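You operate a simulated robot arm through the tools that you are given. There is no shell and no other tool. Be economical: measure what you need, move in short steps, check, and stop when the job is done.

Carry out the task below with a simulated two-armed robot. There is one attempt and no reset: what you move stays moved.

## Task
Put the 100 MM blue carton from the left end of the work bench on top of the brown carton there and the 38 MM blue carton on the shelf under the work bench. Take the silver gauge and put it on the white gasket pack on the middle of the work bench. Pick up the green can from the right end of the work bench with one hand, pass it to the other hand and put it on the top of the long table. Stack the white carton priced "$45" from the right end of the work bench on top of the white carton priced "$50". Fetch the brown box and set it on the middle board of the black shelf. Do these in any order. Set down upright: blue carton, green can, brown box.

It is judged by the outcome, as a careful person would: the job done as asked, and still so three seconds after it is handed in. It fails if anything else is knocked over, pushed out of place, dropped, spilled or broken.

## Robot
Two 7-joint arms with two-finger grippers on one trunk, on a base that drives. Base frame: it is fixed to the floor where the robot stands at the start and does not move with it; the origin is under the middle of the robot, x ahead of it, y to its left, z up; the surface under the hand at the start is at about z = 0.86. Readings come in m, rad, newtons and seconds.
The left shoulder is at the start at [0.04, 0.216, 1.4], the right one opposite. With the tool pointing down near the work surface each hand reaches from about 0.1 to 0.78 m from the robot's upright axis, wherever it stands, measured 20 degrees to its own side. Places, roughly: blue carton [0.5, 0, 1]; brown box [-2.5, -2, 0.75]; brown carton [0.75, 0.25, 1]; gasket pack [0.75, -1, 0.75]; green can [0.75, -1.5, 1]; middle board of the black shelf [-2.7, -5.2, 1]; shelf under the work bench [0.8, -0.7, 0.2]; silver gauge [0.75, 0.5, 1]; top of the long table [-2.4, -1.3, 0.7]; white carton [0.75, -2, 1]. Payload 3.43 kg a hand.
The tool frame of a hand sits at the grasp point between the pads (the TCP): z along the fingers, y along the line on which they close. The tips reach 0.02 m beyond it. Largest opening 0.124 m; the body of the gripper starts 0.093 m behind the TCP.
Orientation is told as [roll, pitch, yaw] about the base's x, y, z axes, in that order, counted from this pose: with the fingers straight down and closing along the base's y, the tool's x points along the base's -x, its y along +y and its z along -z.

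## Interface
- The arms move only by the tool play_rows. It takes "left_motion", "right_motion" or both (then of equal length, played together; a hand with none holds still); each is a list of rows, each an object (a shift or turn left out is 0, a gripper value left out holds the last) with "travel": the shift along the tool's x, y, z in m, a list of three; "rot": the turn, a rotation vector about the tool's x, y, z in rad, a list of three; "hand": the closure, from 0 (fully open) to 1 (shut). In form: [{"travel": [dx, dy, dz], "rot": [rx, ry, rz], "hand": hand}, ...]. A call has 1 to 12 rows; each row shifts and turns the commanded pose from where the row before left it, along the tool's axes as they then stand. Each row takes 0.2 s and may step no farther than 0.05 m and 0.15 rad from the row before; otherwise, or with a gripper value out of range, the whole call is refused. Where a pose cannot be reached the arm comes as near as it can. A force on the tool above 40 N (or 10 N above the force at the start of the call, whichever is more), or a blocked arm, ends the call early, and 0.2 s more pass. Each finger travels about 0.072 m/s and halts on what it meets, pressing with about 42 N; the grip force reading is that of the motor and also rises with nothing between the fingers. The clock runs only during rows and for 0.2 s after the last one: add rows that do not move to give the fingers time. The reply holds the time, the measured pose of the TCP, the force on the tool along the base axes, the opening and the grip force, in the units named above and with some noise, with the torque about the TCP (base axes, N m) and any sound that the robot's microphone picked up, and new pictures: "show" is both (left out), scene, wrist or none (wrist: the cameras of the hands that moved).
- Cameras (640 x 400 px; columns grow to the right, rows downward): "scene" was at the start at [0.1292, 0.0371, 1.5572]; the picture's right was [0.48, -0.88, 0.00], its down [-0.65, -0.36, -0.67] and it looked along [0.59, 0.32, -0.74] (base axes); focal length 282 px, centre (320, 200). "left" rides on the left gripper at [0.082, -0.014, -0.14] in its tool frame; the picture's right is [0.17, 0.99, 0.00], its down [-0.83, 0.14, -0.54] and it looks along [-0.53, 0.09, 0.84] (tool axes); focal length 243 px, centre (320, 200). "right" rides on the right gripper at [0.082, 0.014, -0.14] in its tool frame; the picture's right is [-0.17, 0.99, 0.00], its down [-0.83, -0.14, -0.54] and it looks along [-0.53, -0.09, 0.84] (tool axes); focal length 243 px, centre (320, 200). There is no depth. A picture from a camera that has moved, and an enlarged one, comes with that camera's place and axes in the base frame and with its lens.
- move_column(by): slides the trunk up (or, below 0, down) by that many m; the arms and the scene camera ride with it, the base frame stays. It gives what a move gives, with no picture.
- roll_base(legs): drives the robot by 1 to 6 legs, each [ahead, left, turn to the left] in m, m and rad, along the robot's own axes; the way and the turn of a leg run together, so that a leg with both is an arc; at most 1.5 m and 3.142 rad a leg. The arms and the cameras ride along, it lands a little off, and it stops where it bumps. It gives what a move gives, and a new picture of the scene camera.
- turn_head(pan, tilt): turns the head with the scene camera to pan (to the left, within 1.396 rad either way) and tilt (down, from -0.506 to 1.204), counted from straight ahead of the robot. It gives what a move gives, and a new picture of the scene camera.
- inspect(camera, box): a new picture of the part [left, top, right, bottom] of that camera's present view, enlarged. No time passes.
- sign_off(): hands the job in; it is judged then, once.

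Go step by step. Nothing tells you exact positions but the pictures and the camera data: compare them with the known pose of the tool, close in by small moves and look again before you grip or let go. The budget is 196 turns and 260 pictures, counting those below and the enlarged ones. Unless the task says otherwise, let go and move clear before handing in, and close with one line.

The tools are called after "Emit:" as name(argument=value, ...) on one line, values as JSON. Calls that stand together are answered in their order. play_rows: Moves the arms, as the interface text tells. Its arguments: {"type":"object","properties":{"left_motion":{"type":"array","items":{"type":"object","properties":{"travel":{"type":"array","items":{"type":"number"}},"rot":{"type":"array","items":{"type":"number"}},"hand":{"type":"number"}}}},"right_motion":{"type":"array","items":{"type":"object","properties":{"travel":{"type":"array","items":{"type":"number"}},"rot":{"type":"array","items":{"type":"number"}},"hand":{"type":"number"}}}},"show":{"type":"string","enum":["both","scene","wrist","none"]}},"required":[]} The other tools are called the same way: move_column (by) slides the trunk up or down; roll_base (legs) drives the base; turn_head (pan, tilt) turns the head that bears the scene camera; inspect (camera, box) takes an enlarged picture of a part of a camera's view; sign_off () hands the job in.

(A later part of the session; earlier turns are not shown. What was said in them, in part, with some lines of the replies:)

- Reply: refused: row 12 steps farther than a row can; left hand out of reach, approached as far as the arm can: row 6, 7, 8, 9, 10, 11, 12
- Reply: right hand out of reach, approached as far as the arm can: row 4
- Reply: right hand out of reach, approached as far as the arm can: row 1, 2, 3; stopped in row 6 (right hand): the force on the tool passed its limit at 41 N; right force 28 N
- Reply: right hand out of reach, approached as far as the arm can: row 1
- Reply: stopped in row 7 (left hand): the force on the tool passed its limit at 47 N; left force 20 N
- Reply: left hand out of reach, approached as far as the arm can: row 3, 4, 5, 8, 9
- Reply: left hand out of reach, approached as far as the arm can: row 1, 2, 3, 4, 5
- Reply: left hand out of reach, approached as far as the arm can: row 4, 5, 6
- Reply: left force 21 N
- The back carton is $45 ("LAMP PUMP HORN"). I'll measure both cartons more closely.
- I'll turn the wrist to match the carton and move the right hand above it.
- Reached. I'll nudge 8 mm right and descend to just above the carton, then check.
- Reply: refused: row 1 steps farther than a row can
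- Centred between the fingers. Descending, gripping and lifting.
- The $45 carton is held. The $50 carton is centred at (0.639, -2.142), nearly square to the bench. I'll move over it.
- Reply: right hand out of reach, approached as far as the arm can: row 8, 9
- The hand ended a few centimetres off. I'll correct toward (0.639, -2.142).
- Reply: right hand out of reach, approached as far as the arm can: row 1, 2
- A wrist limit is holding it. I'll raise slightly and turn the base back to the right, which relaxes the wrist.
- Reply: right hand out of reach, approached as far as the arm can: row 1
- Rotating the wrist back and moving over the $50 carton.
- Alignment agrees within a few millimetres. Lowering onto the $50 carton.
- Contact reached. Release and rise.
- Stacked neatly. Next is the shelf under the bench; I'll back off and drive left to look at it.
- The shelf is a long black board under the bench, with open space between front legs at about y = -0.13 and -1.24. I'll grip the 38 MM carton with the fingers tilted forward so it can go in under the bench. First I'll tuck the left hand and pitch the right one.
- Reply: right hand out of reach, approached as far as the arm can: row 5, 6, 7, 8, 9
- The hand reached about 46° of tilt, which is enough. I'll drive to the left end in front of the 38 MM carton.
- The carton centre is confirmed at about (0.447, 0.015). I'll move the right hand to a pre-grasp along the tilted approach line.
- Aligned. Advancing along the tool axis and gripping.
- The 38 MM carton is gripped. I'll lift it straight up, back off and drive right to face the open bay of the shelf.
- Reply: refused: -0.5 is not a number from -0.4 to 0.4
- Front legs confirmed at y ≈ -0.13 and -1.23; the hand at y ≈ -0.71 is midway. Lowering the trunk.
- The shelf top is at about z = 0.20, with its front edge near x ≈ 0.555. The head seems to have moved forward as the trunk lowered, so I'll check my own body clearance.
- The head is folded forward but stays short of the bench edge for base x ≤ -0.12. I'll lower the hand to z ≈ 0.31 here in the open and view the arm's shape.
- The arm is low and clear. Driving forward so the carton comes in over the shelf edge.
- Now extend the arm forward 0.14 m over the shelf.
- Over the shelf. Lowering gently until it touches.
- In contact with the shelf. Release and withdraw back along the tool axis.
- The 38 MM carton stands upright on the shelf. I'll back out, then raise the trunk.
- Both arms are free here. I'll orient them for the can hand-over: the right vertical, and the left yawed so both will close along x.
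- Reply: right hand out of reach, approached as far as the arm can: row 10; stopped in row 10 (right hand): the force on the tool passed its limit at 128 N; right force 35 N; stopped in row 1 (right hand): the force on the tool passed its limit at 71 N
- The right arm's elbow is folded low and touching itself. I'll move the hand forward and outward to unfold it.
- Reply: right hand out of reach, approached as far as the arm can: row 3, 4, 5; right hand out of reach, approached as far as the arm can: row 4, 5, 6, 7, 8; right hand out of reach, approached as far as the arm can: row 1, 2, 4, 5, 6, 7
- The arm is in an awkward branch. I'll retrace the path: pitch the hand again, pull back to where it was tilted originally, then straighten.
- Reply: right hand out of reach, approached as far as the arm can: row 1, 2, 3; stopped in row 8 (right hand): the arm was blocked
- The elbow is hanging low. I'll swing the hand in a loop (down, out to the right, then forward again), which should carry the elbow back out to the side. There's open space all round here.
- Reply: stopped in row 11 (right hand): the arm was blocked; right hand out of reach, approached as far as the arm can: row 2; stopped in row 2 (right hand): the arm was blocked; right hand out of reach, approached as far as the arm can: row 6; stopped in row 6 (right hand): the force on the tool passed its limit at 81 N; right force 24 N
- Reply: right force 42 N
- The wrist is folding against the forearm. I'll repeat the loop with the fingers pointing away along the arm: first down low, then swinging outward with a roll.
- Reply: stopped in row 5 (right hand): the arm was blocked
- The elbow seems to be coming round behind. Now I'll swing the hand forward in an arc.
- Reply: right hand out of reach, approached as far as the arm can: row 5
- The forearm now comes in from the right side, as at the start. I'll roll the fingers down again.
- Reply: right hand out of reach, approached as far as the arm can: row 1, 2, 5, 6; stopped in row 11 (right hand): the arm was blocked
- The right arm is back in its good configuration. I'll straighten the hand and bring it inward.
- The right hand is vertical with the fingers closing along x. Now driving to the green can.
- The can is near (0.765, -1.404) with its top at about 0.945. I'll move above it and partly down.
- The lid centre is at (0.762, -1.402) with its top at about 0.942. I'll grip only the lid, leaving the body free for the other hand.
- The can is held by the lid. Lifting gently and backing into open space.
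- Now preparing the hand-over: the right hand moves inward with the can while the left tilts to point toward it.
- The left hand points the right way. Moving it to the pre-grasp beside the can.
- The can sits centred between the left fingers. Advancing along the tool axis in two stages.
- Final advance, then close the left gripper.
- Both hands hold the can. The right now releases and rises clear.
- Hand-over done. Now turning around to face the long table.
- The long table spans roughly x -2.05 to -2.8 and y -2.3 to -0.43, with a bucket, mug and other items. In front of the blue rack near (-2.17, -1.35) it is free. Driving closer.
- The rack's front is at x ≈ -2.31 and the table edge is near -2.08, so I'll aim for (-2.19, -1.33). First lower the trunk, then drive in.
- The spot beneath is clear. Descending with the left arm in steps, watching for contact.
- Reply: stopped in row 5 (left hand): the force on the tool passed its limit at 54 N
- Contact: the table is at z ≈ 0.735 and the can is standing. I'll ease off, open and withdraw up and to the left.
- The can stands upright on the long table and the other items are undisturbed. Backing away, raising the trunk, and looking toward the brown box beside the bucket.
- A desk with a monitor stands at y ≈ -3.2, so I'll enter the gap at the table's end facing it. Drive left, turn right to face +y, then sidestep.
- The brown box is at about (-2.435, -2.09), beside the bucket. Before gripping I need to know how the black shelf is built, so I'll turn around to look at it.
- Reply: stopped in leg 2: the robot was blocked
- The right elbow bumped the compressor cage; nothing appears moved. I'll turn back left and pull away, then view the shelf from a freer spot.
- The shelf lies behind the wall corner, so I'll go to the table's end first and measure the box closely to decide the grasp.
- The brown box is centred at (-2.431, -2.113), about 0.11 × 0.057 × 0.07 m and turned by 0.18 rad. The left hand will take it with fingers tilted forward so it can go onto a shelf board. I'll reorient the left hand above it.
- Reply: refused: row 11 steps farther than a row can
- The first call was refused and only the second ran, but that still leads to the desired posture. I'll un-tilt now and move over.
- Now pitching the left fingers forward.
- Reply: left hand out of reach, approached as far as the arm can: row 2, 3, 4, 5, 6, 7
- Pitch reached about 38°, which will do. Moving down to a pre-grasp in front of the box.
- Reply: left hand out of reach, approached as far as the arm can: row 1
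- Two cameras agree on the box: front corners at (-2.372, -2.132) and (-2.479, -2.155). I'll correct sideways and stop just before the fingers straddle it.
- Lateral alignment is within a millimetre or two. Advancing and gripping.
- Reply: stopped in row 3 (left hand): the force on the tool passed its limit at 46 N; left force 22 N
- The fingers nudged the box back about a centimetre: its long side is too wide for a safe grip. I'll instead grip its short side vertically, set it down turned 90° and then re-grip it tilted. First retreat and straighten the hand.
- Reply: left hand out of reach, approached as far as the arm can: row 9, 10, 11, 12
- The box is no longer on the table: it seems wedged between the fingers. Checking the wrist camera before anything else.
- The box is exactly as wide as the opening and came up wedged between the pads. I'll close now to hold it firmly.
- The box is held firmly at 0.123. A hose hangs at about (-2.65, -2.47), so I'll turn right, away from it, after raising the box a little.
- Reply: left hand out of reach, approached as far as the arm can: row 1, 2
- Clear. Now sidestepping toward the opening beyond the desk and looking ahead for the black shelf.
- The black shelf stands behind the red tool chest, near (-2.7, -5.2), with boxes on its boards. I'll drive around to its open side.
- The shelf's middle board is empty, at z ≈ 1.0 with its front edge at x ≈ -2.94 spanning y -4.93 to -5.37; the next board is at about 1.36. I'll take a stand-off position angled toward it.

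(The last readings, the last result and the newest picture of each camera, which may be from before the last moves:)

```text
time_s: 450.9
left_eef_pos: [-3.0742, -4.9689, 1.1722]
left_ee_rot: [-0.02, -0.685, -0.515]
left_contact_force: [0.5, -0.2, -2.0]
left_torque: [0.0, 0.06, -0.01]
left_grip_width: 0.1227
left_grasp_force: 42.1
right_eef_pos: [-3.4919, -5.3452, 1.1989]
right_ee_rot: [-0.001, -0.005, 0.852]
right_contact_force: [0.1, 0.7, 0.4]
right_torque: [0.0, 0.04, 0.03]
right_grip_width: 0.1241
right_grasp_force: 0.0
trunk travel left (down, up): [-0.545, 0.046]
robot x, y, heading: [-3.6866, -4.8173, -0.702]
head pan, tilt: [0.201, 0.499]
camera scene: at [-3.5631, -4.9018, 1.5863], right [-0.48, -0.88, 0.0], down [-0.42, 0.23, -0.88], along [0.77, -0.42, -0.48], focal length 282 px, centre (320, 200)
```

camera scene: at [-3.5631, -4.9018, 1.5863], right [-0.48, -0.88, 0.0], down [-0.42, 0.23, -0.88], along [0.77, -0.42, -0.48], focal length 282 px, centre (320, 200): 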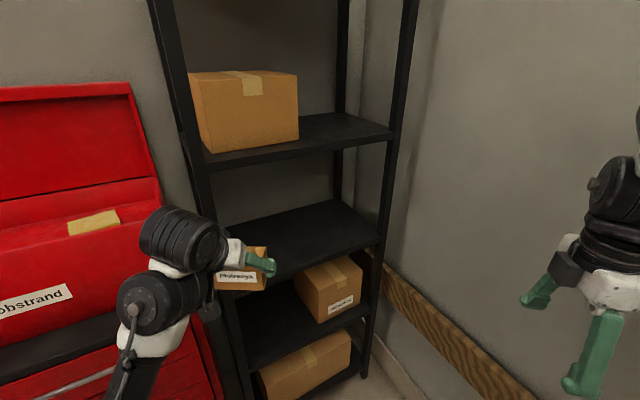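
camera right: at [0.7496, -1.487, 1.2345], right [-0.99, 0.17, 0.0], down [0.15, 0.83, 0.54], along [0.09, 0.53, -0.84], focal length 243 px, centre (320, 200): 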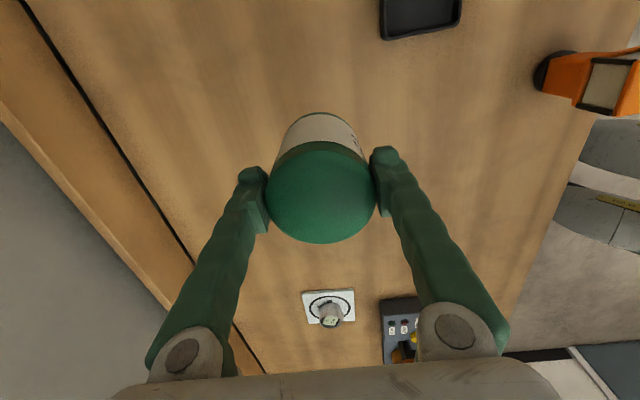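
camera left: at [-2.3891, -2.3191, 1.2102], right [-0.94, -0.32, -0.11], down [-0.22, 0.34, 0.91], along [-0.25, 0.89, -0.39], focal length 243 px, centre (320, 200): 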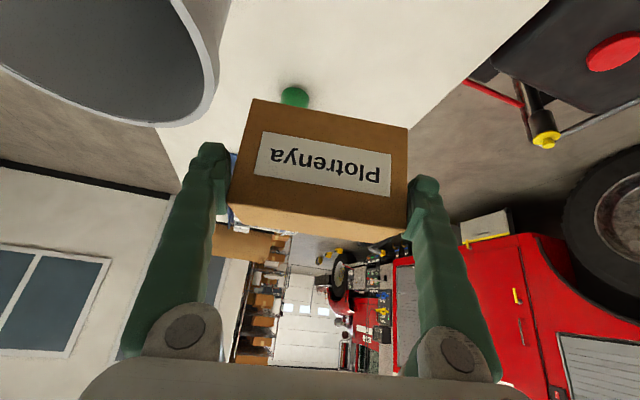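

Board height 1.00, front edge x = -2.96, posts at y -4.94 and -5.47. I'll lower the box to just above board height, align, and drive in along the pointing direction.

Emit:
play_rows(left_motion=[{"travel": [0.0253, 0, 0.031]}, {"travel": [0.0253, 0, 0.031]}, {}], show="none")

Emit:
roll_base(legs=[[0.048, -0.057, 0], [0.118, 0.022, 0]])

Emit:
inspect(camera="left", box=[0, 0, 640, 400])

```text
time_s: 451.7
left_eef_pos: [-3.0763, -4.9715, 1.0914]
left_ee_rot: [-0.022, -0.684, -0.514]
left_contact_force: [-0.3, -0.2, -1.1]
left_torque: [0.06, 0.02, -0.02]
left_grip_width: 0.1224
left_grasp_force: 42.2
right_eef_pos: [-3.4909, -5.3443, 1.1995]
right_ee_rot: [-0.003, -0.008, 0.852]
right_contact_force: [0.6, 0.5, 1.1]
right_torque: [-0.01, -0.03, -0.02]
right_grip_width: 0.124
right_grasp_force: 0.0
trunk travel left (down, up): [-0.545, 0.046]
robot x, y, heading: [-3.6859, -4.8173, -0.703]
head pan, tilt: [0.201, 0.499]
```

```text
time_s: 454.1
left_eef_pos: [-2.974, -5.1006, 1.0915]
left_ee_rot: [-0.021, -0.686, -0.512]
left_contact_force: [-0.3, -0.4, -1.6]
left_torque: [0.02, 0.01, 0.01]
left_grip_width: 0.1229
left_grasp_force: 41.7
right_eef_pos: [-3.3874, -5.4755, 1.2004]
right_ee_rot: [-0.005, -0.008, 0.854]
right_contact_force: [0.2, 0.7, 0.1]
right_torque: [-0.01, -0.06, -0.01]
right_grip_width: 0.1241
right_grasp_force: 0.0
trunk travel left (down, up): [-0.545, 0.046]
robot x, y, heading: [-3.5819, -4.949, -0.702]
head pan, tilt: [0.201, 0.499]
camera scene: at [-3.4619, -5.0333, 1.5867], right [-0.48, -0.88, 0.0], down [-0.42, 0.23, -0.88], along [0.77, -0.42, -0.48], focal length 282 px, centre (320, 200)
```

scene: 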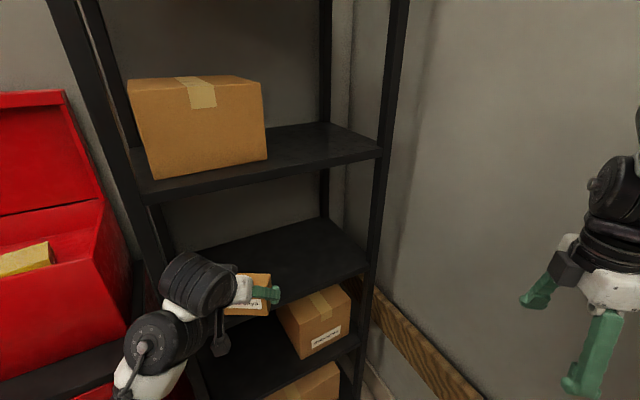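

```text
1.00 times, centred on (320, 200) of left (not enlarged: the box is as wide or as high as the picture)
camera zoom: at [-3.1133, -5.0353, 1.1487], right [0.38, 0.92, -0.12], down [0.34, -0.02, 0.94], along [0.86, -0.4, -0.32], focal length 243 px, centre (320, 200)
```

zoom: 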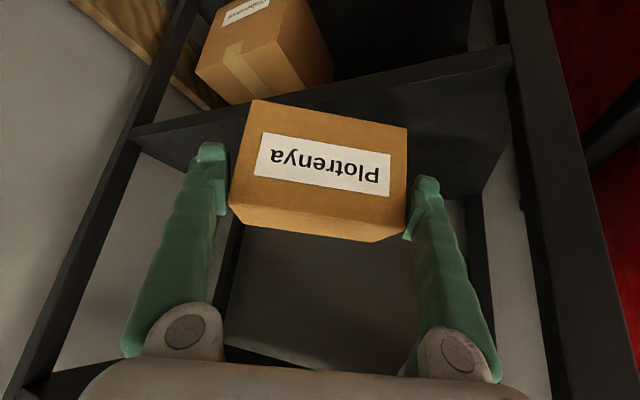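

The box is entering over the empty middle board. Extending the arm forward.

Emit:
play_rows(left_motion=[{"travel": [-0.031, 0, 0.0253]}, {"travel": [-0.031, 0, 0.0253]}, {"travel": [-0.031, 0, 0.0253]}, {"travel": [-0.0155, 0, 0.0127]}, {}], show="scene")

Emit:
inspect(camera="left", box=[0, 0, 640, 400])

```text
time_s: 455.3
left_eef_pos: [-2.8508, -5.1703, 1.0893]
left_ee_rot: [-0.022, -0.683, -0.511]
left_contact_force: [-0.6, -0.3, -1.7]
left_torque: [0.05, 0.03, -0.03]
left_grip_width: 0.1228
left_grasp_force: 42.0
right_eef_pos: [-3.3863, -5.4777, 1.1996]
right_ee_rot: [-0.004, -0.007, 0.856]
right_contact_force: [0.8, -0.1, -0.1]
right_torque: [-0.01, -0.02, -0.02]
right_grip_width: 0.1241
right_grasp_force: 0.0
trunk travel left (down, up): [-0.545, 0.046]
robot x, y, heading: [-3.5896, -4.9503, -0.7]
head pan, tilt: [0.201, 0.499]
camera scene: at [-3.4599, -5.0343, 1.5864], right [-0.48, -0.88, 0.0], down [-0.42, 0.23, -0.88], along [0.77, -0.42, -0.48], focal length 282 px, centre (320, 200)
```

scene: 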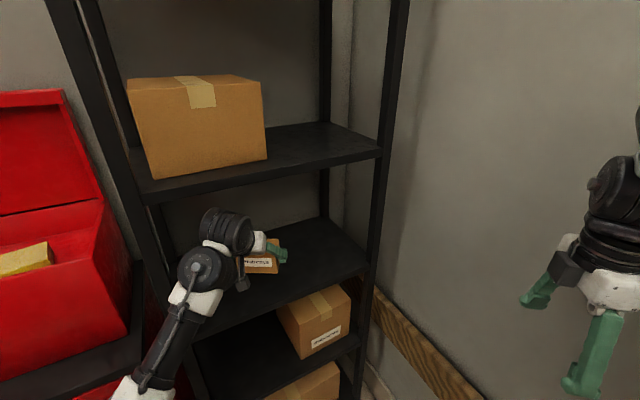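

```text
1.00 times, centred on (320, 200) of left (not enlarged: the box is as wide or as high as the picture)
camera zoom: at [-2.9902, -5.1048, 1.1465], right [0.38, 0.92, -0.12], down [0.34, -0.02, 0.94], along [0.86, -0.4, -0.32], focal length 243 px, centre (320, 200)
```

zoom: 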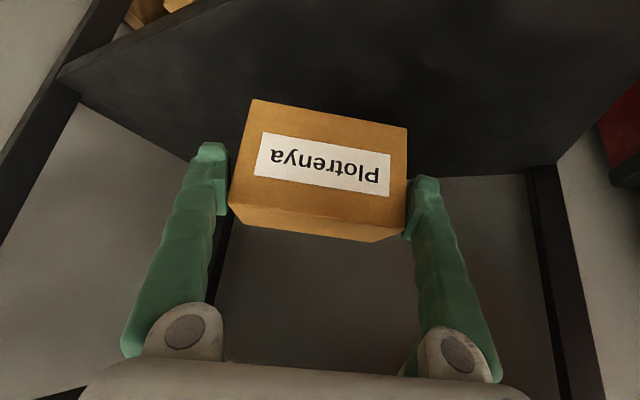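

Emit:
play_rows(left_motion=[{"travel": [-0.031, 0, 0.0253]}, {"travel": [0.0127, 0, 0.0155]}, {"travel": [0.0038, 0, 0.0046]}, {"travel": [0.0025, 0, 0.0031]}, {"travel": [0.0013, 0, 0.0016]}, {}], show="none")

```text
time_s: 456.7
left_eef_pos: [-2.8196, -5.1909, 1.0585]
left_ee_rot: [-0.02, -0.684, -0.512]
left_contact_force: [0.1, -0.4, -1.5]
left_torque: [0.02, 0.04, 0.01]
left_grip_width: 0.1227
left_grasp_force: 42.1
right_eef_pos: [-3.387, -5.4772, 1.1992]
right_ee_rot: [-0.001, -0.007, 0.855]
right_contact_force: [-0.4, 0.8, 0.0]
right_torque: [0.0, 0.03, -0.01]
right_grip_width: 0.124
right_grasp_force: 0.0
trunk travel left (down, up): [-0.545, 0.046]
robot x, y, heading: [-3.5904, -4.9484, -0.697]
head pan, tilt: [0.201, 0.499]
```

Emit:
play_rows(left_motion=[{"travel": [0.0019, 0, 0.0023]}, {"travel": [0.0019, 0, 0.0023]}, {"travel": [0.0019, 0, 0.0023]}, {"travel": [0.0019, 0, 0.0023]}, {}], show="wrist")

```text
time_s: 457.9
left_eef_pos: [-2.818, -5.1921, 1.0454]
left_ee_rot: [-0.021, -0.683, -0.511]
left_contact_force: [-0.3, -0.3, -1.4]
left_torque: [0.04, 0.0, 0.01]
left_grip_width: 0.1224
left_grasp_force: 41.9
right_eef_pos: [-3.3869, -5.4771, 1.1988]
right_ee_rot: [-0.003, -0.008, 0.855]
right_contact_force: [-0.4, -0.4, -0.3]
right_torque: [-0.03, 0.01, -0.01]
right_grip_width: 0.124
right_grasp_force: 0.1
trunk travel left (down, up): [-0.545, 0.046]
robot x, y, heading: [-3.5863, -4.947, -0.7]
head pan, tilt: [0.201, 0.499]
camera left: at [-2.9565, -5.1276, 1.1034], right [0.38, 0.92, -0.12], down [0.34, -0.02, 0.94], along [0.86, -0.4, -0.32], focal length 243 px, centre (320, 200)
```

left: 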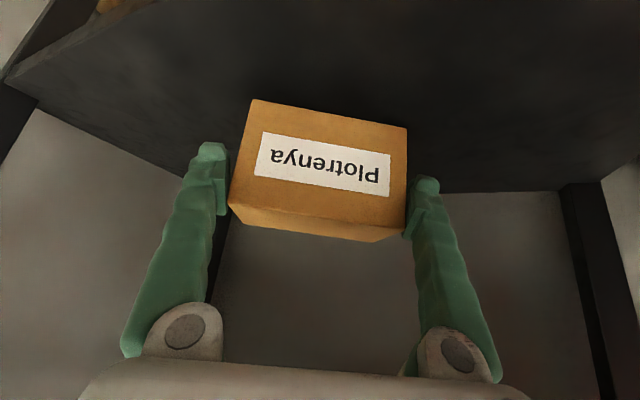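

Emit:
play_rows(left_motion=[{"travel": [0.0019, 0, 0.0023]}, {"travel": [0.0019, 0, 0.0023]}, {"travel": [0.0019, 0, 0.0023]}, {"travel": [0.0019, 0, 0.0023]}, {"travel": [0.0019, 0, 0.0023]}, {}], show="none")

```text
time_s: 459.3
left_eef_pos: [-2.8185, -5.1918, 1.0333]
left_ee_rot: [-0.02, -0.685, -0.512]
left_contact_force: [1.0, -0.4, -1.7]
left_torque: [0.02, 0.02, -0.01]
left_grip_width: 0.1225
left_grasp_force: 41.2
right_eef_pos: [-3.3861, -5.4771, 1.1989]
right_ee_rot: [-0.001, -0.007, 0.854]
right_contact_force: [0.0, 0.4, -0.8]
right_torque: [0.01, -0.02, -0.03]
right_grip_width: 0.1236
right_grasp_force: 0.0
trunk travel left (down, up): [-0.545, 0.046]
robot x, y, heading: [-3.586, -4.9522, -0.697]
head pan, tilt: [0.201, 0.499]
```

Emit:
play_rows(left_motion=[{"travel": [0.0019, 0, 0.0023]}, {"travel": [0.0019, 0, 0.0023]}, {"travel": [0.0019, 0, 0.0023]}, {"travel": [0.0019, 0, 0.0023]}, {}], show="wrist")

Emit:
inspect(camera="scene", box=[180, 190, 340, 290])

```text
time_s: 460.5
left_eef_pos: [-2.8193, -5.1935, 1.02]
left_ee_rot: [-0.022, -0.684, -0.511]
left_contact_force: [-0.9, 0.5, -1.0]
left_torque: [0.01, 0.02, -0.03]
left_grip_width: 0.1227
left_grasp_force: 42.1
right_eef_pos: [-3.3864, -5.4772, 1.1994]
right_ee_rot: [-0.002, -0.007, 0.855]
right_contact_force: [0.4, -0.5, 0.0]
right_torque: [0.0, 0.0, 0.01]
right_grip_width: 0.1238
right_grasp_force: 0.1
trunk travel left (down, up): [-0.545, 0.046]
robot x, y, heading: [-3.5824, -4.9465, -0.7]
head pan, tilt: [0.201, 0.499]
camera left: at [-2.9568, -5.1276, 1.0765], right [0.38, 0.92, -0.12], down [0.34, -0.02, 0.94], along [0.86, -0.4, -0.32], focal length 243 px, centre (320, 200)
```

left: 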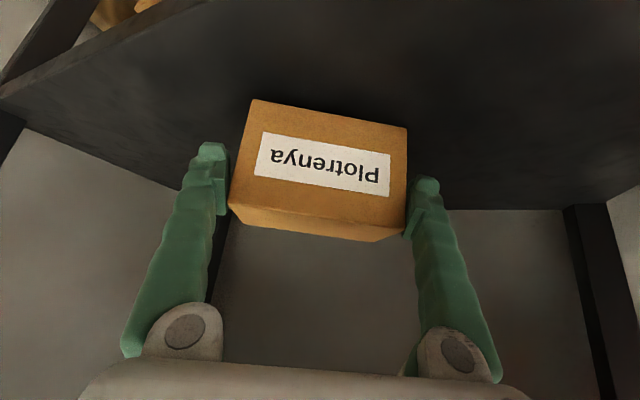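

```text
4.00 times, centred on (260, 240) of scene
camera zoom: at [-3.4594, -5.0348, 1.5863], right [-0.48, -0.88, 0.0], down [-0.42, 0.23, -0.88], along [0.77, -0.42, -0.48], focal length 1129 px, centre (560, 40)
```

zoom: 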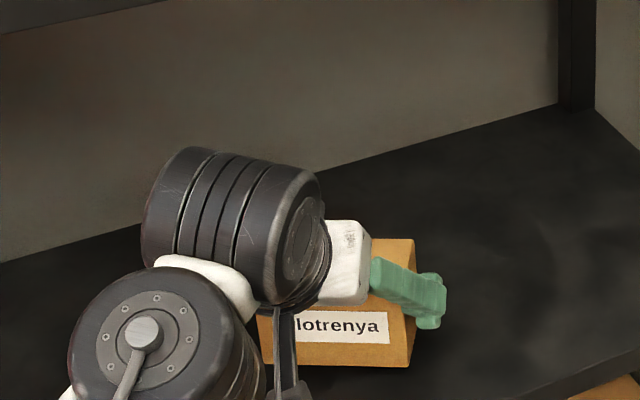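

The board is lower than I assumed, nearer 0.945 by triangulation. Continuing down in small steps.

Emit:
play_rows(left_motion=[{"travel": [0.0025, 0, 0.0031]}, {"travel": [0.0025, 0, 0.0031]}, {"travel": [0.0019, 0, 0.0023]}, {"travel": [0.0019, 0, 0.0023]}, {"travel": [0.0019, 0, 0.0023]}, {"travel": [0.0019, 0, 0.0023]}, {}], show="none")

```text
time_s: 462.1
left_eef_pos: [-2.819, -5.1934, 1.0034]
left_ee_rot: [-0.021, -0.69, -0.512]
left_contact_force: [0.1, 2.7, 11.3]
left_torque: [0.43, -0.92, 0.18]
left_grip_width: 0.1227
left_grasp_force: 42.0
right_eef_pos: [-3.3881, -5.477, 1.2015]
right_ee_rot: [-0.003, -0.008, 0.855]
right_contact_force: [0.2, 0.0, -0.2]
right_torque: [0.0, 0.01, 0.01]
right_grip_width: 0.1237
right_grasp_force: 0.2
trunk travel left (down, up): [-0.545, 0.046]
robot x, y, heading: [-3.5847, -4.9523, -0.699]
head pan, tilt: [0.201, 0.499]
```

Contact with the board. I'll open fully and then check before retreating.

Emit:
play_rows(left_motion=[{"travel": [0.0006, 0, 0.0008]}, {"hand": 0.05}, {"hand": 0}, {"hand": 0}, {}], show="none")

Emit:
play_rows(left_motion=[{"travel": [0, 0, -0.01]}, {"travel": [0, 0, -0.01]}, {"travel": [0, 0, -0.01]}, {}], show="wrist")

```text
time_s: 463.3
left_eef_pos: [-2.8178, -5.1934, 0.9998]
left_ee_rot: [-0.022, -0.684, -0.511]
left_contact_force: [2.1, 0.0, 9.5]
left_torque: [0.03, 0.05, -0.01]
left_grip_width: 0.1241
left_grasp_force: 0.4
right_eef_pos: [-3.3873, -5.4776, 1.1983]
right_ee_rot: [-0.003, -0.007, 0.854]
right_contact_force: [0.3, -0.4, 0.7]
right_torque: [0.0, 0.05, 0.03]
right_grip_width: 0.1243
right_grasp_force: 0.1
trunk travel left (down, up): [-0.545, 0.046]
robot x, y, heading: [-3.5858, -4.948, -0.706]
head pan, tilt: [0.201, 0.499]
```

```text
time_s: 464.3
left_eef_pos: [-2.8348, -5.1841, 1.0218]
left_ee_rot: [-0.021, -0.683, -0.512]
left_contact_force: [-0.6, 0.7, -1.5]
left_torque: [0.04, 0.02, 0.02]
left_grip_width: 0.1244
left_grasp_force: 0.1
right_eef_pos: [-3.3855, -5.477, 1.1995]
right_ee_rot: [-0.001, -0.006, 0.854]
right_contact_force: [0.6, -0.9, 0.3]
right_torque: [-0.01, -0.02, -0.01]
right_grip_width: 0.1238
right_grasp_force: 0.1
trunk travel left (down, up): [-0.545, 0.046]
robot x, y, heading: [-3.5875, -4.9512, -0.701]
head pan, tilt: [0.201, 0.499]
camera left: at [-2.9727, -5.1184, 1.079], right [0.38, 0.92, -0.12], down [0.34, -0.02, 0.94], along [0.86, -0.4, -0.32], focal length 243 px, centre (320, 200)
```

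left: 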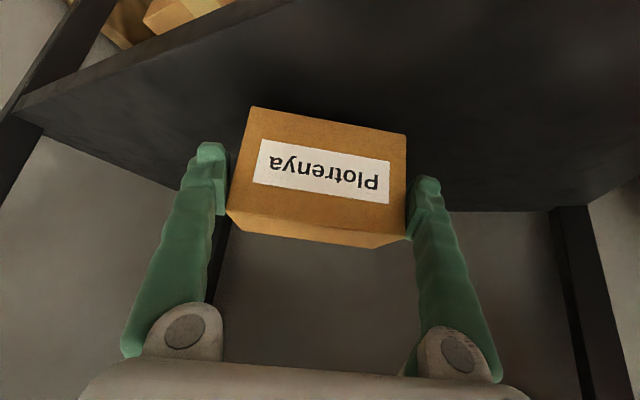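

The box followed the hand: it fits the opening so tightly that a small roll error jams it. The contact torque shows its left end is low, so I'll re-clamp, correct the roll by about 0.02 rad and set it down flat.

Emit:
play_rows(left_motion=[{"hand": 0.15}, {"hand": 0.15}, {"rot": [-0.018, 0, 0.0147]}, {"travel": [0, 0, 0.02]}, {"travel": [0.0, 0, 0.007]}, {"travel": [0.0013, 0, 0.0016]}, {"travel": [0.0013, 0, 0.0016]}, {}], show="none")

```text
time_s: 466.1
left_eef_pos: [-2.8197, -5.1913, 1.0003]
left_ee_rot: [0.007, -0.688, -0.529]
left_contact_force: [3.1, 1.1, 10.8]
left_torque: [-0.44, 0.3, 0.12]
left_grip_width: 0.1229
left_grasp_force: 42.5
right_eef_pos: [-3.3864, -5.4771, 1.1989]
right_ee_rot: [-0.003, -0.008, 0.855]
right_contact_force: [0.8, -0.9, 0.5]
right_torque: [0.0, 0.03, 0.0]
right_grip_width: 0.1239
right_grasp_force: 0.1
trunk travel left (down, up): [-0.545, 0.046]
robot x, y, heading: [-3.5859, -4.9514, -0.701]
head pan, tilt: [0.201, 0.499]
```

Emit:
play_rows(left_motion=[{"travel": [-0.0019, 0, -0.0023]}, {"rot": [0.0085, 0, -0.007]}, {"travel": [0.0019, 0, 0.0023]}, {}], show="none")

```text
time_s: 467.1
left_eef_pos: [-2.8193, -5.1912, 0.9998]
left_ee_rot: [-0.004, -0.688, -0.521]
left_contact_force: [3.1, 1.8, 9.4]
left_torque: [-0.38, 0.36, 0.06]
left_grip_width: 0.1226
left_grasp_force: 41.8
right_eef_pos: [-3.3871, -5.4774, 1.2]
right_ee_rot: [-0.003, -0.006, 0.855]
right_contact_force: [0.7, 0.4, -0.3]
right_torque: [0.01, 0.03, 0.03]
right_grip_width: 0.1242
right_grasp_force: 0.1
trunk travel left (down, up): [-0.545, 0.046]
robot x, y, heading: [-3.5846, -4.9521, -0.702]
head pan, tilt: [0.201, 0.499]
```

Emit:
play_rows(left_motion=[{"travel": [-0.0019, 0, -0.0023]}, {"rot": [0.007, 0, -0.0058]}, {"travel": [0.0019, 0, 0.0023]}, {}], show="none")

```text
time_s: 468.1
left_eef_pos: [-2.821, -5.1904, 0.9993]
left_ee_rot: [-0.017, -0.687, -0.515]
left_contact_force: [0.8, 2.3, 9.5]
left_torque: [0.06, 0.22, -0.1]
left_grip_width: 0.1227
left_grasp_force: 41.5
right_eef_pos: [-3.3873, -5.4767, 1.2002]
right_ee_rot: [-0.002, -0.007, 0.857]
right_contact_force: [-0.1, 0.8, 0.4]
right_torque: [0.0, -0.02, 0.02]
right_grip_width: 0.1242
right_grasp_force: 0.1
trunk travel left (down, up): [-0.545, 0.046]
robot x, y, heading: [-3.5829, -4.9479, -0.699]
head pan, tilt: [0.201, 0.499]
```

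The box is now flat on the board (torques near zero). Opening, unloading, and backing off a little.

Emit:
play_rows(left_motion=[{"hand": 0.0}, {"hand": 0.0}, {"hand": 0.0}, {"travel": [-0.0006, 0, -0.0008]}, {}, {"travel": [0, 0, -0.005]}, {"travel": [0, 0, -0.01]}, {"travel": [0, 0, -0.01]}, {}], show="wrist")

```text
time_s: 470.1
left_eef_pos: [-2.8332, -5.1832, 1.018]
left_ee_rot: [-0.018, -0.684, -0.516]
left_contact_force: [0.1, 0.2, -1.6]
left_torque: [0.02, 0.05, 0.0]
left_grip_width: 0.1241
left_grasp_force: 0.0
right_eef_pos: [-3.3855, -5.4759, 1.199]
right_ee_rot: [-0.001, -0.007, 0.855]
right_contact_force: [-0.4, 0.1, -0.3]
right_torque: [-0.01, 0.01, -0.02]
right_grip_width: 0.1238
right_grasp_force: 0.3
trunk travel left (down, up): [-0.545, 0.046]
robot x, y, heading: [-3.5861, -4.9529, -0.694]
head pan, tilt: [0.201, 0.499]
camera left: at [-2.9722, -5.1191, 1.0738], right [0.38, 0.92, -0.12], down [0.34, -0.02, 0.94], along [0.86, -0.4, -0.32], focal length 243 px, centre (320, 200)
```

left: 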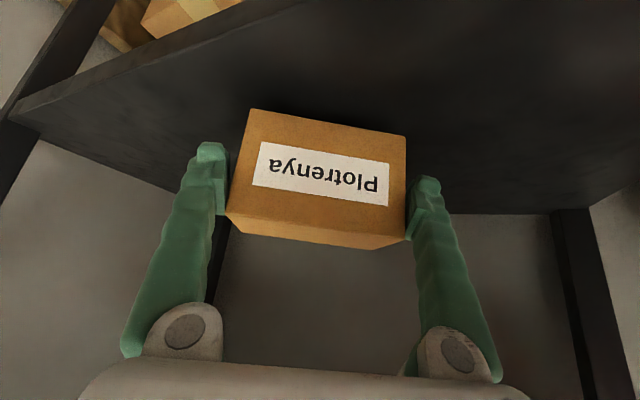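

The fit is an interference fit, so the left hand alone can't let go cleanly. I'll take the box back out, pass it to the right hand gripping its narrow faces, and place it with that hand. First clamp, lift and back out.

Emit:
play_rows(left_motion=[{"hand": 0.15}, {"hand": 0.15}, {"travel": [-0.019, 0, -0.0232]}, {"travel": [-0.0127, 0, -0.0155]}, {}], show="none")

Emit:
roll_base(legs=[[-0.3, -0.055, 0], [-0.45, 0.15, 0]])

Emit:
play_rows(right_motion=[{"rot": [0, -0.137, 0]}, {"rot": [0, -0.137, 0]}, {"rot": [0, -0.137, 0]}, {"rot": [0, -0.137, 0]}, {"rot": [0, -0.137, 0]}, {"rot": [0, -0.137, 0]}, {"rot": [0, -0.137, 0]}, {}], show="none")

```text
time_s: 471.3
left_eef_pos: [-2.8328, -5.1829, 1.066]
left_ee_rot: [-0.017, -0.686, -0.515]
left_contact_force: [0.0, -0.1, -1.4]
left_torque: [0.01, 0.05, 0.02]
left_grip_width: 0.1229
left_grasp_force: 41.8
right_eef_pos: [-3.3855, -5.4772, 1.1998]
right_ee_rot: [-0.001, -0.008, 0.855]
right_contact_force: [0.0, 1.1, -0.8]
right_torque: [0.01, 0.01, 0.01]
right_grip_width: 0.1241
right_grasp_force: 0.1
trunk travel left (down, up): [-0.545, 0.046]
robot x, y, heading: [-3.5863, -4.9491, -0.7]
head pan, tilt: [0.201, 0.499]
```

```text
time_s: 476.6
left_eef_pos: [-3.3458, -4.6351, 1.0654]
left_ee_rot: [-0.015, -0.685, -0.522]
left_contact_force: [1.1, -0.5, -1.4]
left_torque: [0.03, 0.02, 0.02]
left_grip_width: 0.1228
left_grasp_force: 42.1
right_eef_pos: [-3.901, -4.9263, 1.1972]
right_ee_rot: [-0.001, -0.007, 0.848]
right_contact_force: [0.1, 0.1, 0.3]
right_torque: [0.01, 0.01, -0.03]
right_grip_width: 0.1238
right_grasp_force: 0.1
trunk travel left (down, up): [-0.545, 0.046]
robot x, y, heading: [-4.098, -4.395, -0.706]
head pan, tilt: [0.201, 0.499]
camera scene: at [-3.9716, -4.4831, 1.5862], right [-0.48, -0.87, 0.0], down [-0.42, 0.23, -0.88], along [0.77, -0.43, -0.48], focal length 282 px, centre (320, 200)
```

scene: 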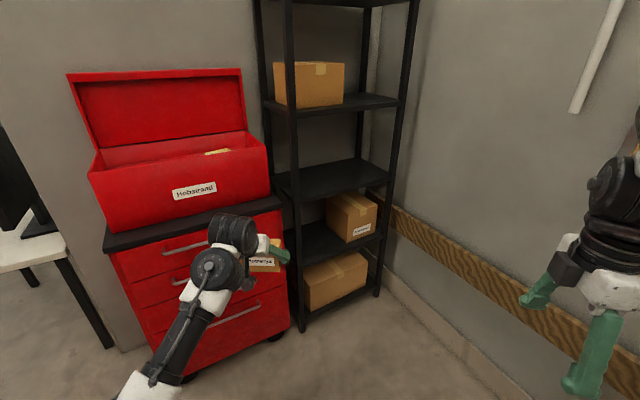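

```text
time_s: 478.4
left_eef_pos: [-3.3472, -4.6339, 1.0662]
left_ee_rot: [-0.018, -0.685, -0.52]
left_contact_force: [-0.3, 0.5, -1.9]
left_torque: [0.04, 0.01, -0.01]
left_grip_width: 0.1226
left_grasp_force: 42.0
right_eef_pos: [-3.9018, -4.925, 1.199]
right_ee_rot: [-0.006, -0.967, 0.854]
right_contact_force: [0.2, 0.6, -0.2]
right_torque: [-0.05, 0.02, 0.04]
right_grip_width: 0.1238
right_grasp_force: 0.1
trunk travel left (down, up): [-0.545, 0.046]
robot x, y, heading: [-4.0976, -4.3955, -0.709]
head pan, tilt: [0.201, 0.499]
```

I'll use the clear strip of the desk: pin the box from above with the right hand while the left slips off. First I swing the left hand to point right so the box's long side runs forward, and bring the right back to vertical.

Emit:
play_rows(left_motion=[{"travel": [0.023, -0.0325, -0.019]}, {"travel": [0.023, -0.0325, -0.019]}, {"travel": [0.023, -0.0325, -0.019]}, {"rot": [0.0857, 0, 0.1048]}, {"rot": [0.0857, 0, 0.1048]}, {"rot": [0.0857, 0, 0.1048]}, {"rot": [0.0857, 0, 0.1048]}, {"rot": [0.0857, 0, 0.1048]}, {"rot": [0.0857, 0, 0.1048]}, {"rot": [0.0857, 0, 0.1048]}], right_motion=[{"rot": [0, 0.137, 0]}, {"rot": [0, 0.137, 0]}, {"rot": [0, 0.137, 0]}, {"rot": [0, 0.137, 0]}, {"rot": [0, 0.137, 0]}, {"rot": [0, 0.137, 0]}, {"rot": [0, 0.137, 0]}, {"hand": 1}, {"hand": 1}, {"hand": 1}], show="none")

Emit:
play_rows(left_motion=[{"rot": [0.0857, 0, 0.1048]}, {"rot": [0.0857, 0, 0.1048]}, {"rot": [0.0857, 0, 0.1048]}, {"rot": [0.0857, 0, 0.1048]}, {"rot": [0.0857, 0, 0.1048]}, {"rot": [0.0857, 0, 0.1048]}, {}], show="scene")

```text
time_s: 480.2
left_eef_pos: [-3.5361, -4.7432, 1.1064]
left_ee_rot: [0.26, -0.657, -1.577]
left_contact_force: [0.5, -0.6, -0.8]
left_torque: [0.08, 0.01, 0.01]
left_grip_width: 0.1227
left_grasp_force: 42.3
right_eef_pos: [-3.9037, -4.9281, 1.1979]
right_ee_rot: [-0.003, -0.009, 0.851]
right_contact_force: [-0.6, -1.1, -0.2]
right_torque: [0.04, -0.07, -0.01]
right_grip_width: 0.0696
right_grasp_force: 0.0
trunk travel left (down, up): [-0.545, 0.046]
robot x, y, heading: [-4.0959, -4.3992, -0.709]
head pan, tilt: [0.201, 0.499]
stopped in row 8 (left hand): the arm was blocked; the commanded pose is now the measured one
```

```text
time_s: 481.4
left_eef_pos: [-3.4749, -4.6805, 1.077]
left_ee_rot: [0.183, -0.4, -2.13]
left_contact_force: [-0.3, -0.8, -1.7]
left_torque: [0.02, -0.01, -0.04]
left_grip_width: 0.1226
left_grasp_force: 42.3
left hand out of reach, approached as far as the arm can: row 6
right_eef_pos: [-3.9002, -4.9243, 1.1994]
right_ee_rot: [-0.004, -0.005, 0.85]
right_contact_force: [0.5, -0.5, -0.3]
right_torque: [-0.02, 0.0, -0.01]
right_grip_width: 0.0004
right_grasp_force: 34.2
trunk travel left (down, up): [-0.545, 0.046]
robot x, y, heading: [-4.0956, -4.3984, -0.705]
head pan, tilt: [0.201, 0.499]
stopped in row 6 (left hand): the arm was blocked; the commanded pose is now the measured one
camera scene: at [-3.9698, -4.481, 1.5862], right [-0.49, -0.87, 0.0], down [-0.42, 0.23, -0.88], along [0.77, -0.43, -0.48], focal length 282 px, centre (320, 200)
```

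scene: 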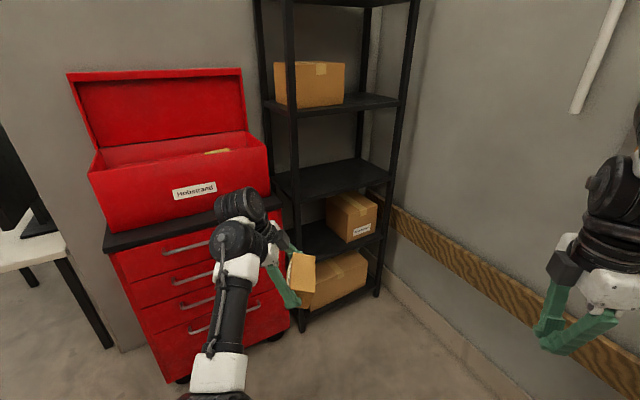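

Emit:
play_rows(left_motion=[{"travel": [-0.0275, -0.03, 0.012]}, {"travel": [-0.0275, -0.03, 0.012]}, {"travel": [-0.0275, -0.03, 0.012]}, {"travel": [-0.0275, -0.03, 0.012], "rot": [0.05, -0.07, 0]}, {"rot": [0.05, -0.07, 0]}, {"rot": [0.05, -0.07, 0]}, {"rot": [0.05, -0.07, 0]}, {}], show="scene")

```text
time_s: 483.4
left_eef_pos: [-3.5947, -4.6964, 1.0352]
left_ee_rot: [0.111, -0.44, -2.119]
left_contact_force: [0.6, 0.7, -1.6]
left_torque: [0.03, 0.0, -0.02]
left_grip_width: 0.1225
left_grasp_force: 42.3
left hand out of reach, approached as far as the arm can: row 6, 7
right_eef_pos: [-3.9012, -4.9247, 1.1993]
right_ee_rot: [-0.004, -0.007, 0.85]
right_contact_force: [-1.0, 0.1, 0.4]
right_torque: [0.0, 0.02, 0.01]
right_grip_width: 0.0
right_grasp_force: 34.4
trunk travel left (down, up): [-0.545, 0.046]
robot x, y, heading: [-4.0972, -4.3941, -0.711]
head pan, tilt: [0.201, 0.499]
stopped in row 8 (left hand): the arm was blocked; the commanded pose is now the measured one
camera scene: at [-3.9722, -4.4822, 1.5863], right [-0.49, -0.87, 0.0], down [-0.42, 0.23, -0.88], along [0.77, -0.43, -0.48], focal length 282 px, centre (320, 200)
```

scene: 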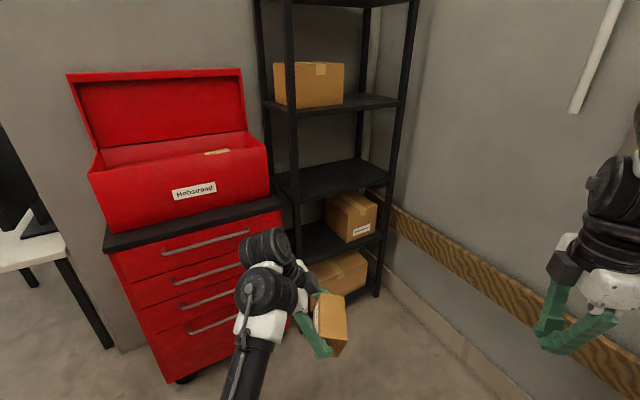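

The left arm can't hold that posture, so I'll go back to pointing forward. New idea: the fingers overlap the box by only about 2.4 cm, so pressing down while sliding back will let the board's friction keep the box. First restore the left hand's orientation.

Emit:
play_rows(left_motion=[{"rot": [-0.0568, 0.0134, -0.12]}, {"rot": [-0.0568, 0.0134, -0.12]}, {"rot": [-0.0568, 0.0134, -0.12]}, {"rot": [-0.0568, 0.0134, -0.12]}, {"rot": [-0.0568, 0.0134, -0.12]}, {"rot": [-0.0568, 0.0134, -0.12]}, {"rot": [-0.0568, 0.0134, -0.12]}, {"rot": [-0.0568, 0.0134, -0.12]}, {"rot": [-0.0568, 0.0134, -0.12]}, {"rot": [-0.0568, 0.0134, -0.12]}, {"rot": [-0.0568, 0.0134, -0.12]}, {"rot": [-0.0568, 0.0134, -0.12]}], show="none")

```text
time_s: 486.0
left_eef_pos: [-3.5964, -4.6989, 1.0348]
left_ee_rot: [0.105, -0.437, -0.516]
left_contact_force: [0.5, -0.2, -2.4]
left_torque: [0.03, 0.02, 0.03]
left_grip_width: 0.1227
left_grasp_force: 42.1
right_eef_pos: [-3.9014, -4.9257, 1.1987]
right_ee_rot: [-0.003, -0.004, 0.852]
right_contact_force: [0.4, -0.6, 0.4]
right_torque: [-0.01, 0.04, 0.01]
right_grip_width: 0.0
right_grasp_force: 34.5
trunk travel left (down, up): [-0.545, 0.046]
robot x, y, heading: [-4.0982, -4.3963, -0.707]
head pan, tilt: [0.201, 0.499]
```

Emit:
play_rows(left_motion=[{"travel": [-0.0243, 0.036, 0.005]}, {"travel": [-0.0243, 0.036, 0.005]}, {"travel": [-0.0243, 0.036, 0.005]}, {"travel": [-0.0243, 0.036, 0.005]}, {"travel": [-0.0243, 0.036, 0.005]}, {"rot": [0.04, -0.083, 0]}, {"rot": [0.04, -0.083, 0]}, {"rot": [0.04, -0.083, 0]}, {}], show="scene")

```text
time_s: 488.0
left_eef_pos: [-3.4076, -4.5946, 1.0812]
left_ee_rot: [-0.011, -0.686, -0.53]
left_contact_force: [-0.4, -0.1, -1.3]
left_torque: [0.01, 0.01, 0.01]
left_grip_width: 0.1227
left_grasp_force: 41.5
right_eef_pos: [-3.9013, -4.9245, 1.2001]
right_ee_rot: [-0.004, -0.006, 0.852]
right_contact_force: [0.1, 0.0, -0.3]
right_torque: [0.02, -0.01, 0.0]
right_grip_width: 0.0001
right_grasp_force: 34.9
trunk travel left (down, up): [-0.545, 0.046]
robot x, y, heading: [-4.0964, -4.3987, -0.707]
head pan, tilt: [0.201, 0.499]
camera scene: at [-3.9721, -4.4824, 1.5863], right [-0.49, -0.87, 0.0], down [-0.42, 0.23, -0.88], along [0.77, -0.43, -0.48], focal length 282 px, centre (320, 200)
```

scene: 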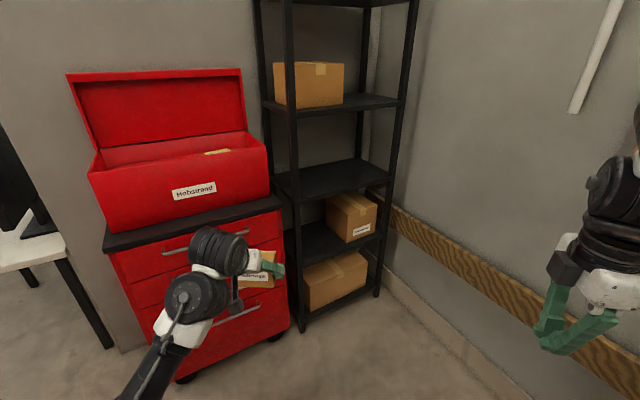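

Orientation restored with the box upright. Driving back in front of the shelf.

Emit:
roll_base(legs=[[0.38, -0.1, 0], [0.27, 0, 0.007]])

Emit:
inspect(camera="left", box=[0, 0, 640, 400])

```text
time_s: 492.7
left_eef_pos: [-2.9847, -5.0908, 1.0812]
left_ee_rot: [-0.008, -0.686, -0.53]
left_contact_force: [-0.3, -0.5, -1.3]
left_torque: [0.03, 0.0, 0.0]
left_grip_width: 0.1226
left_grasp_force: 42.1
right_eef_pos: [-3.4772, -5.4207, 1.2007]
right_ee_rot: [-0.006, -0.003, 0.853]
right_contact_force: [0.1, -0.7, -0.9]
right_torque: [-0.02, 0.0, -0.01]
right_grip_width: 0.0
right_grasp_force: 34.6
trunk travel left (down, up): [-0.545, 0.046]
robot x, y, heading: [-3.674, -4.8921, -0.705]
head pan, tilt: [0.201, 0.499]
camera scene: at [-3.5491, -4.977, 1.5865], right [-0.48, -0.87, 0.0], down [-0.42, 0.23, -0.88], along [0.77, -0.43, -0.48], focal length 282 px, centre (320, 200)
```

scene: 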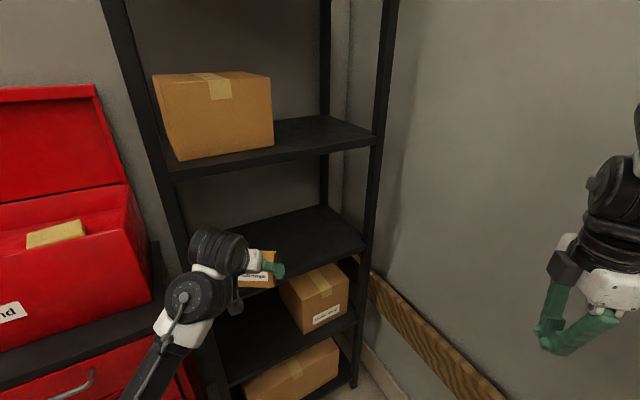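

```text
1.00 times, centred on (320, 200) of left (not enlarged: the box is as wide or as high as the picture)
camera zoom: at [-3.1232, -5.0239, 1.1377], right [0.39, 0.91, -0.11], down [0.33, -0.03, 0.94], along [0.86, -0.41, -0.32], focal length 243 px, centre (320, 200)
```

zoom: 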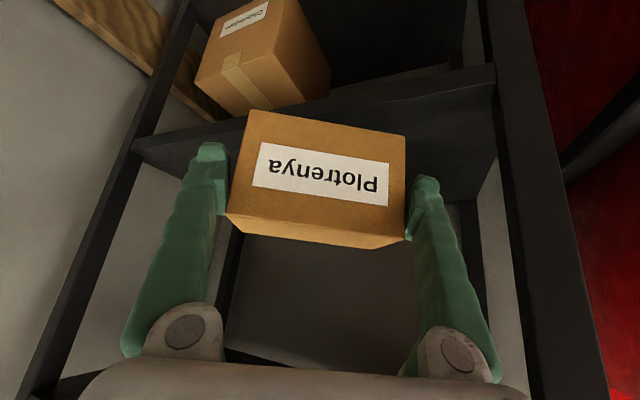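

Emit:
roll_base(legs=[[0.1, 0.008, 0]])

Emit:
play_rows(left_motion=[{"travel": [-0.031, 0, 0.0253]}, {"travel": [-0.031, 0, 0.0253]}, {"travel": [-0.0233, 0, 0.019]}, {"travel": [0.0253, 0, 0.031]}, {"travel": [0.0127, 0, 0.0155]}, {}], show="none")

```text
time_s: 493.9
left_eef_pos: [-2.9038, -5.1487, 1.0814]
left_ee_rot: [-0.009, -0.685, -0.53]
left_contact_force: [-0.1, -0.1, -1.8]
left_torque: [0.01, 0.06, -0.03]
left_grip_width: 0.1229
left_grasp_force: 41.7
right_eef_pos: [-3.3968, -5.4791, 1.2004]
right_ee_rot: [-0.005, -0.005, 0.851]
right_contact_force: [-0.2, 0.3, -0.3]
right_torque: [-0.01, 0.0, 0.0]
right_grip_width: 0.0001
right_grasp_force: 34.6
trunk travel left (down, up): [-0.545, 0.046]
robot x, y, heading: [-3.5922, -4.9512, -0.708]
head pan, tilt: [0.201, 0.499]
camera scene: at [-3.4686, -5.0354, 1.5866], right [-0.48, -0.87, 0.0], down [-0.42, 0.23, -0.88], along [0.77, -0.43, -0.48], focal length 282 px, centre (320, 200)
```

scene: 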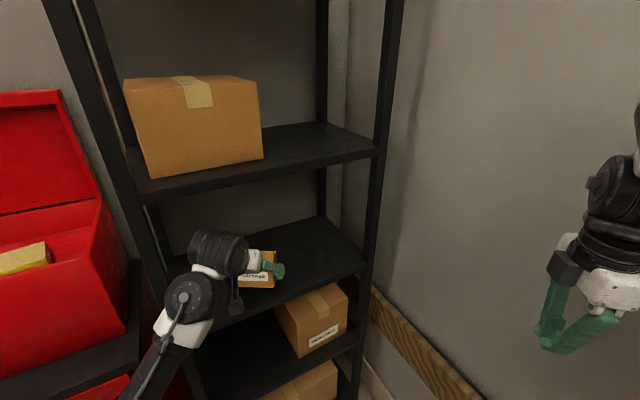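

```text
time_s: 495.4
left_eef_pos: [-2.8088, -5.2067, 1.0227]
left_ee_rot: [-0.009, -0.688, -0.529]
left_contact_force: [-1.2, -0.2, -0.9]
left_torque: [0.02, 0.04, -0.02]
left_grip_width: 0.1227
left_grasp_force: 42.3
right_eef_pos: [-3.3957, -5.4801, 1.1994]
right_ee_rot: [-0.003, -0.006, 0.852]
right_contact_force: [1.1, 0.6, 0.0]
right_torque: [0.0, -0.02, 0.01]
right_grip_width: 0.0002
right_grasp_force: 33.9
trunk travel left (down, up): [-0.545, 0.046]
robot x, y, heading: [-3.5923, -4.9537, -0.708]
head pan, tilt: [0.201, 0.499]
```

Emit:
play_rows(left_motion=[{"travel": [0.0101, 0, 0.0124]}, {"travel": [0.0025, 0, 0.0031]}, {"travel": [0.0019, 0, 0.0023]}, {}, {"hand": 0}, {"hand": 0}, {"hand": 0}, {}], show="none")

```text
time_s: 497.1
left_eef_pos: [-2.8078, -5.2065, 0.9994]
left_ee_rot: [-0.01, -0.686, -0.529]
left_contact_force: [1.1, -1.4, 2.5]
left_torque: [-0.05, -0.01, 0.01]
left_grip_width: 0.1238
left_grasp_force: 0.1
right_eef_pos: [-3.3958, -5.4786, 1.2008]
right_ee_rot: [-0.003, -0.005, 0.853]
right_contact_force: [-0.4, 0.4, 0.2]
right_torque: [0.03, 0.05, 0.04]
right_grip_width: 0.0
right_grasp_force: 34.8
trunk travel left (down, up): [-0.545, 0.046]
robot x, y, heading: [-3.5903, -4.9487, -0.706]
head pan, tilt: [0.201, 0.499]
```

Light contact with the board and the gripper open. Now sliding the fingers down and back, perpendicular to themselves.

Emit:
play_rows(left_motion=[{"travel": [0.006, 0, 0.0025]}, {"travel": [0.006, 0, 0.0018]}, {"travel": [0.006, 0, 0.0011]}, {"travel": [0.006, 0, 0.0005]}, {"travel": [0.006, 0, 0]}, {"travel": [0.006, 0, 0]}, {}], show="wrist")

```text
time_s: 498.8
left_eef_pos: [-2.8318, -5.1917, 0.9708]
left_ee_rot: [-0.005, -0.681, -0.536]
left_contact_force: [-9.0, 11.1, 33.0]
left_torque: [2.45, -1.52, 1.5]
left_grip_width: 0.1243
left_grasp_force: 0.2
right_eef_pos: [-3.3995, -5.478, 1.2003]
right_ee_rot: [-0.005, -0.006, 0.851]
right_contact_force: [-0.1, -0.7, 0.5]
right_torque: [0.04, 0.0, 0.0]
right_grip_width: 0.0
right_grasp_force: 34.7
trunk travel left (down, up): [-0.545, 0.046]
robot x, y, heading: [-3.5925, -4.951, -0.705]
head pan, tilt: [0.201, 0.499]
camera left: at [-2.972, -5.1254, 1.027], right [0.39, 0.91, -0.11], down [0.34, -0.03, 0.94], along [0.86, -0.41, -0.32], focal length 243 px, centre (320, 200)
```

left: 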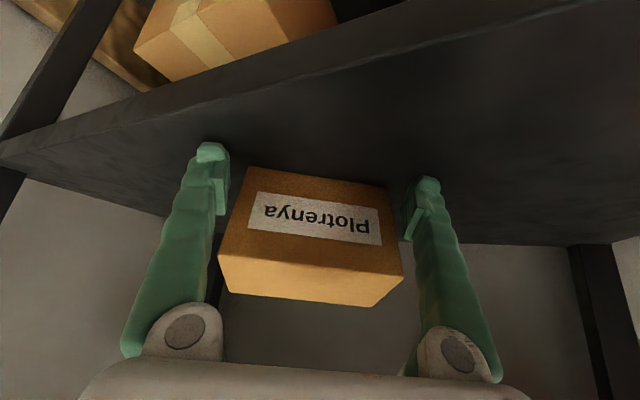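

The fingers slid clear: the box's near face is now 3 cm ahead of the TCP while its position on the board is unchanged. Unloading and backing straight out.

Emit:
play_rows(left_motion=[{"travel": [-0.0025, 0, -0.0031]}, {"travel": [0.0116, 0, -0.0095]}, {"travel": [0.0116, 0, -0.0095]}, {"travel": [0.0155, 0, -0.0127]}, {}], show="wrist")

```text
time_s: 499.9
left_eef_pos: [-2.8736, -5.1671, 0.974]
left_ee_rot: [-0.009, -0.684, -0.53]
left_contact_force: [0.1, -0.4, 0.2]
left_torque: [0.0, -0.01, 0.01]
left_grip_width: 0.1239
left_grasp_force: 0.0
right_eef_pos: [-3.3966, -5.4799, 1.1984]
right_ee_rot: [-0.003, -0.006, 0.851]
right_contact_force: [-0.1, -0.8, 0.1]
right_torque: [-0.01, 0.0, 0.02]
right_grip_width: 0.0003
right_grasp_force: 34.4
trunk travel left (down, up): [-0.545, 0.046]
robot x, y, heading: [-3.5901, -4.9556, -0.706]
head pan, tilt: [0.201, 0.499]
camera left: at [-3.0122, -5.1006, 1.0302], right [0.39, 0.91, -0.11], down [0.33, -0.03, 0.94], along [0.86, -0.41, -0.32], focal length 243 px, centre (320, 200)
```

left: 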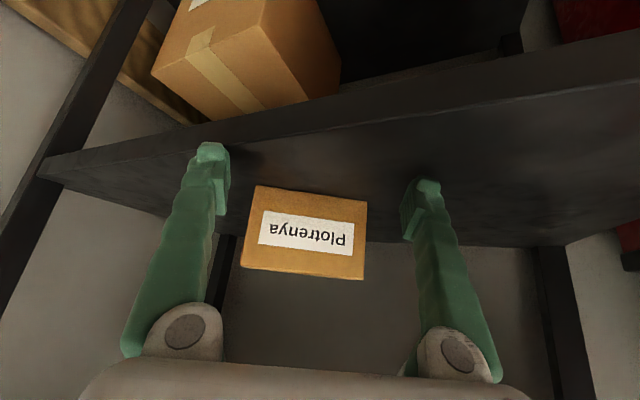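

The box stands free and upright on the middle board. Withdrawing the hand and backing the base away.

Emit:
play_rows(left_motion=[{"travel": [0.0116, 0, -0.0195]}, {"travel": [0.0155, 0, -0.03]}, {"travel": [0.0155, 0, -0.04]}, {}], show="none")

Emit:
roll_base(legs=[[-0.6, 0.05, 0]])

Emit:
inspect(camera="scene", box=[240, 60, 430, 330])

```text
time_s: 500.9
left_eef_pos: [-2.9487, -5.1223, 1.0172]
left_ee_rot: [-0.008, -0.683, -0.529]
left_contact_force: [-0.4, -0.1, 0.1]
left_torque: [0.04, 0.0, 0.01]
left_grip_width: 0.124
left_grasp_force: 0.1
right_eef_pos: [-3.3956, -5.4798, 1.1997]
right_ee_rot: [-0.003, -0.005, 0.852]
right_contact_force: [0.4, 0.0, -0.1]
right_torque: [0.05, -0.02, 0.0]
right_grip_width: 0.0
right_grasp_force: 34.4
trunk travel left (down, up): [-0.545, 0.046]
robot x, y, heading: [-3.5942, -4.9517, -0.705]
head pan, tilt: [0.201, 0.499]
```

```text
time_s: 505.1
left_eef_pos: [-3.3734, -4.6941, 1.0174]
left_ee_rot: [-0.009, -0.685, -0.531]
left_contact_force: [0.3, 0.2, -0.1]
left_torque: [0.01, -0.03, -0.02]
left_grip_width: 0.124
left_grasp_force: 0.0
right_eef_pos: [-3.8207, -5.0491, 1.1996]
right_ee_rot: [-0.004, -0.005, 0.851]
right_contact_force: [-0.2, 0.6, -0.5]
right_torque: [0.01, 0.03, -0.02]
right_grip_width: 0.0
right_grasp_force: 33.9
trunk travel left (down, up): [-0.545, 0.046]
robot x, y, heading: [-4.0172, -4.5239, -0.703]
head pan, tilt: [0.201, 0.499]
camera scene: at [-3.8916, -4.6073, 1.5863], right [-0.48, -0.87, 0.0], down [-0.42, 0.23, -0.88], along [0.77, -0.43, -0.48], focal length 282 px, centre (320, 200)
```

scene: 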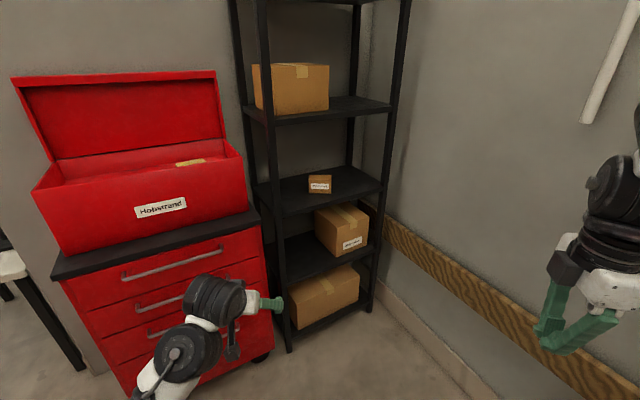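

```text
1.48 times, centred on (335, 195) of scene
camera zoom: at [-3.8916, -4.6073, 1.5863], right [-0.48, -0.87, 0.0], down [-0.42, 0.23, -0.88], along [0.77, -0.43, -0.48], focal length 418 px, centre (298, 207)
```

zoom: 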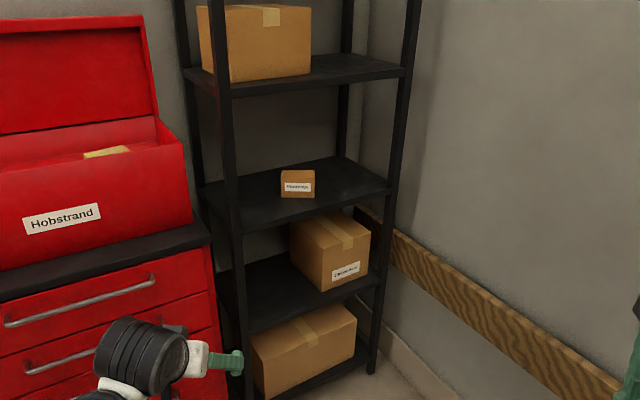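

All five jobs are in place: the box stands upright on the middle (third of five) board, and both hands are empty and clear. Handing in.

Emit:
sign_off()

```text
The job is handed in.
```

All the tasks are done and handed in: both blue cartons, the silver gauge, the green can, the $45 carton and the brown box are where you asked. While turning, the right elbow bumped the compressor cage; nothing appeared to move.
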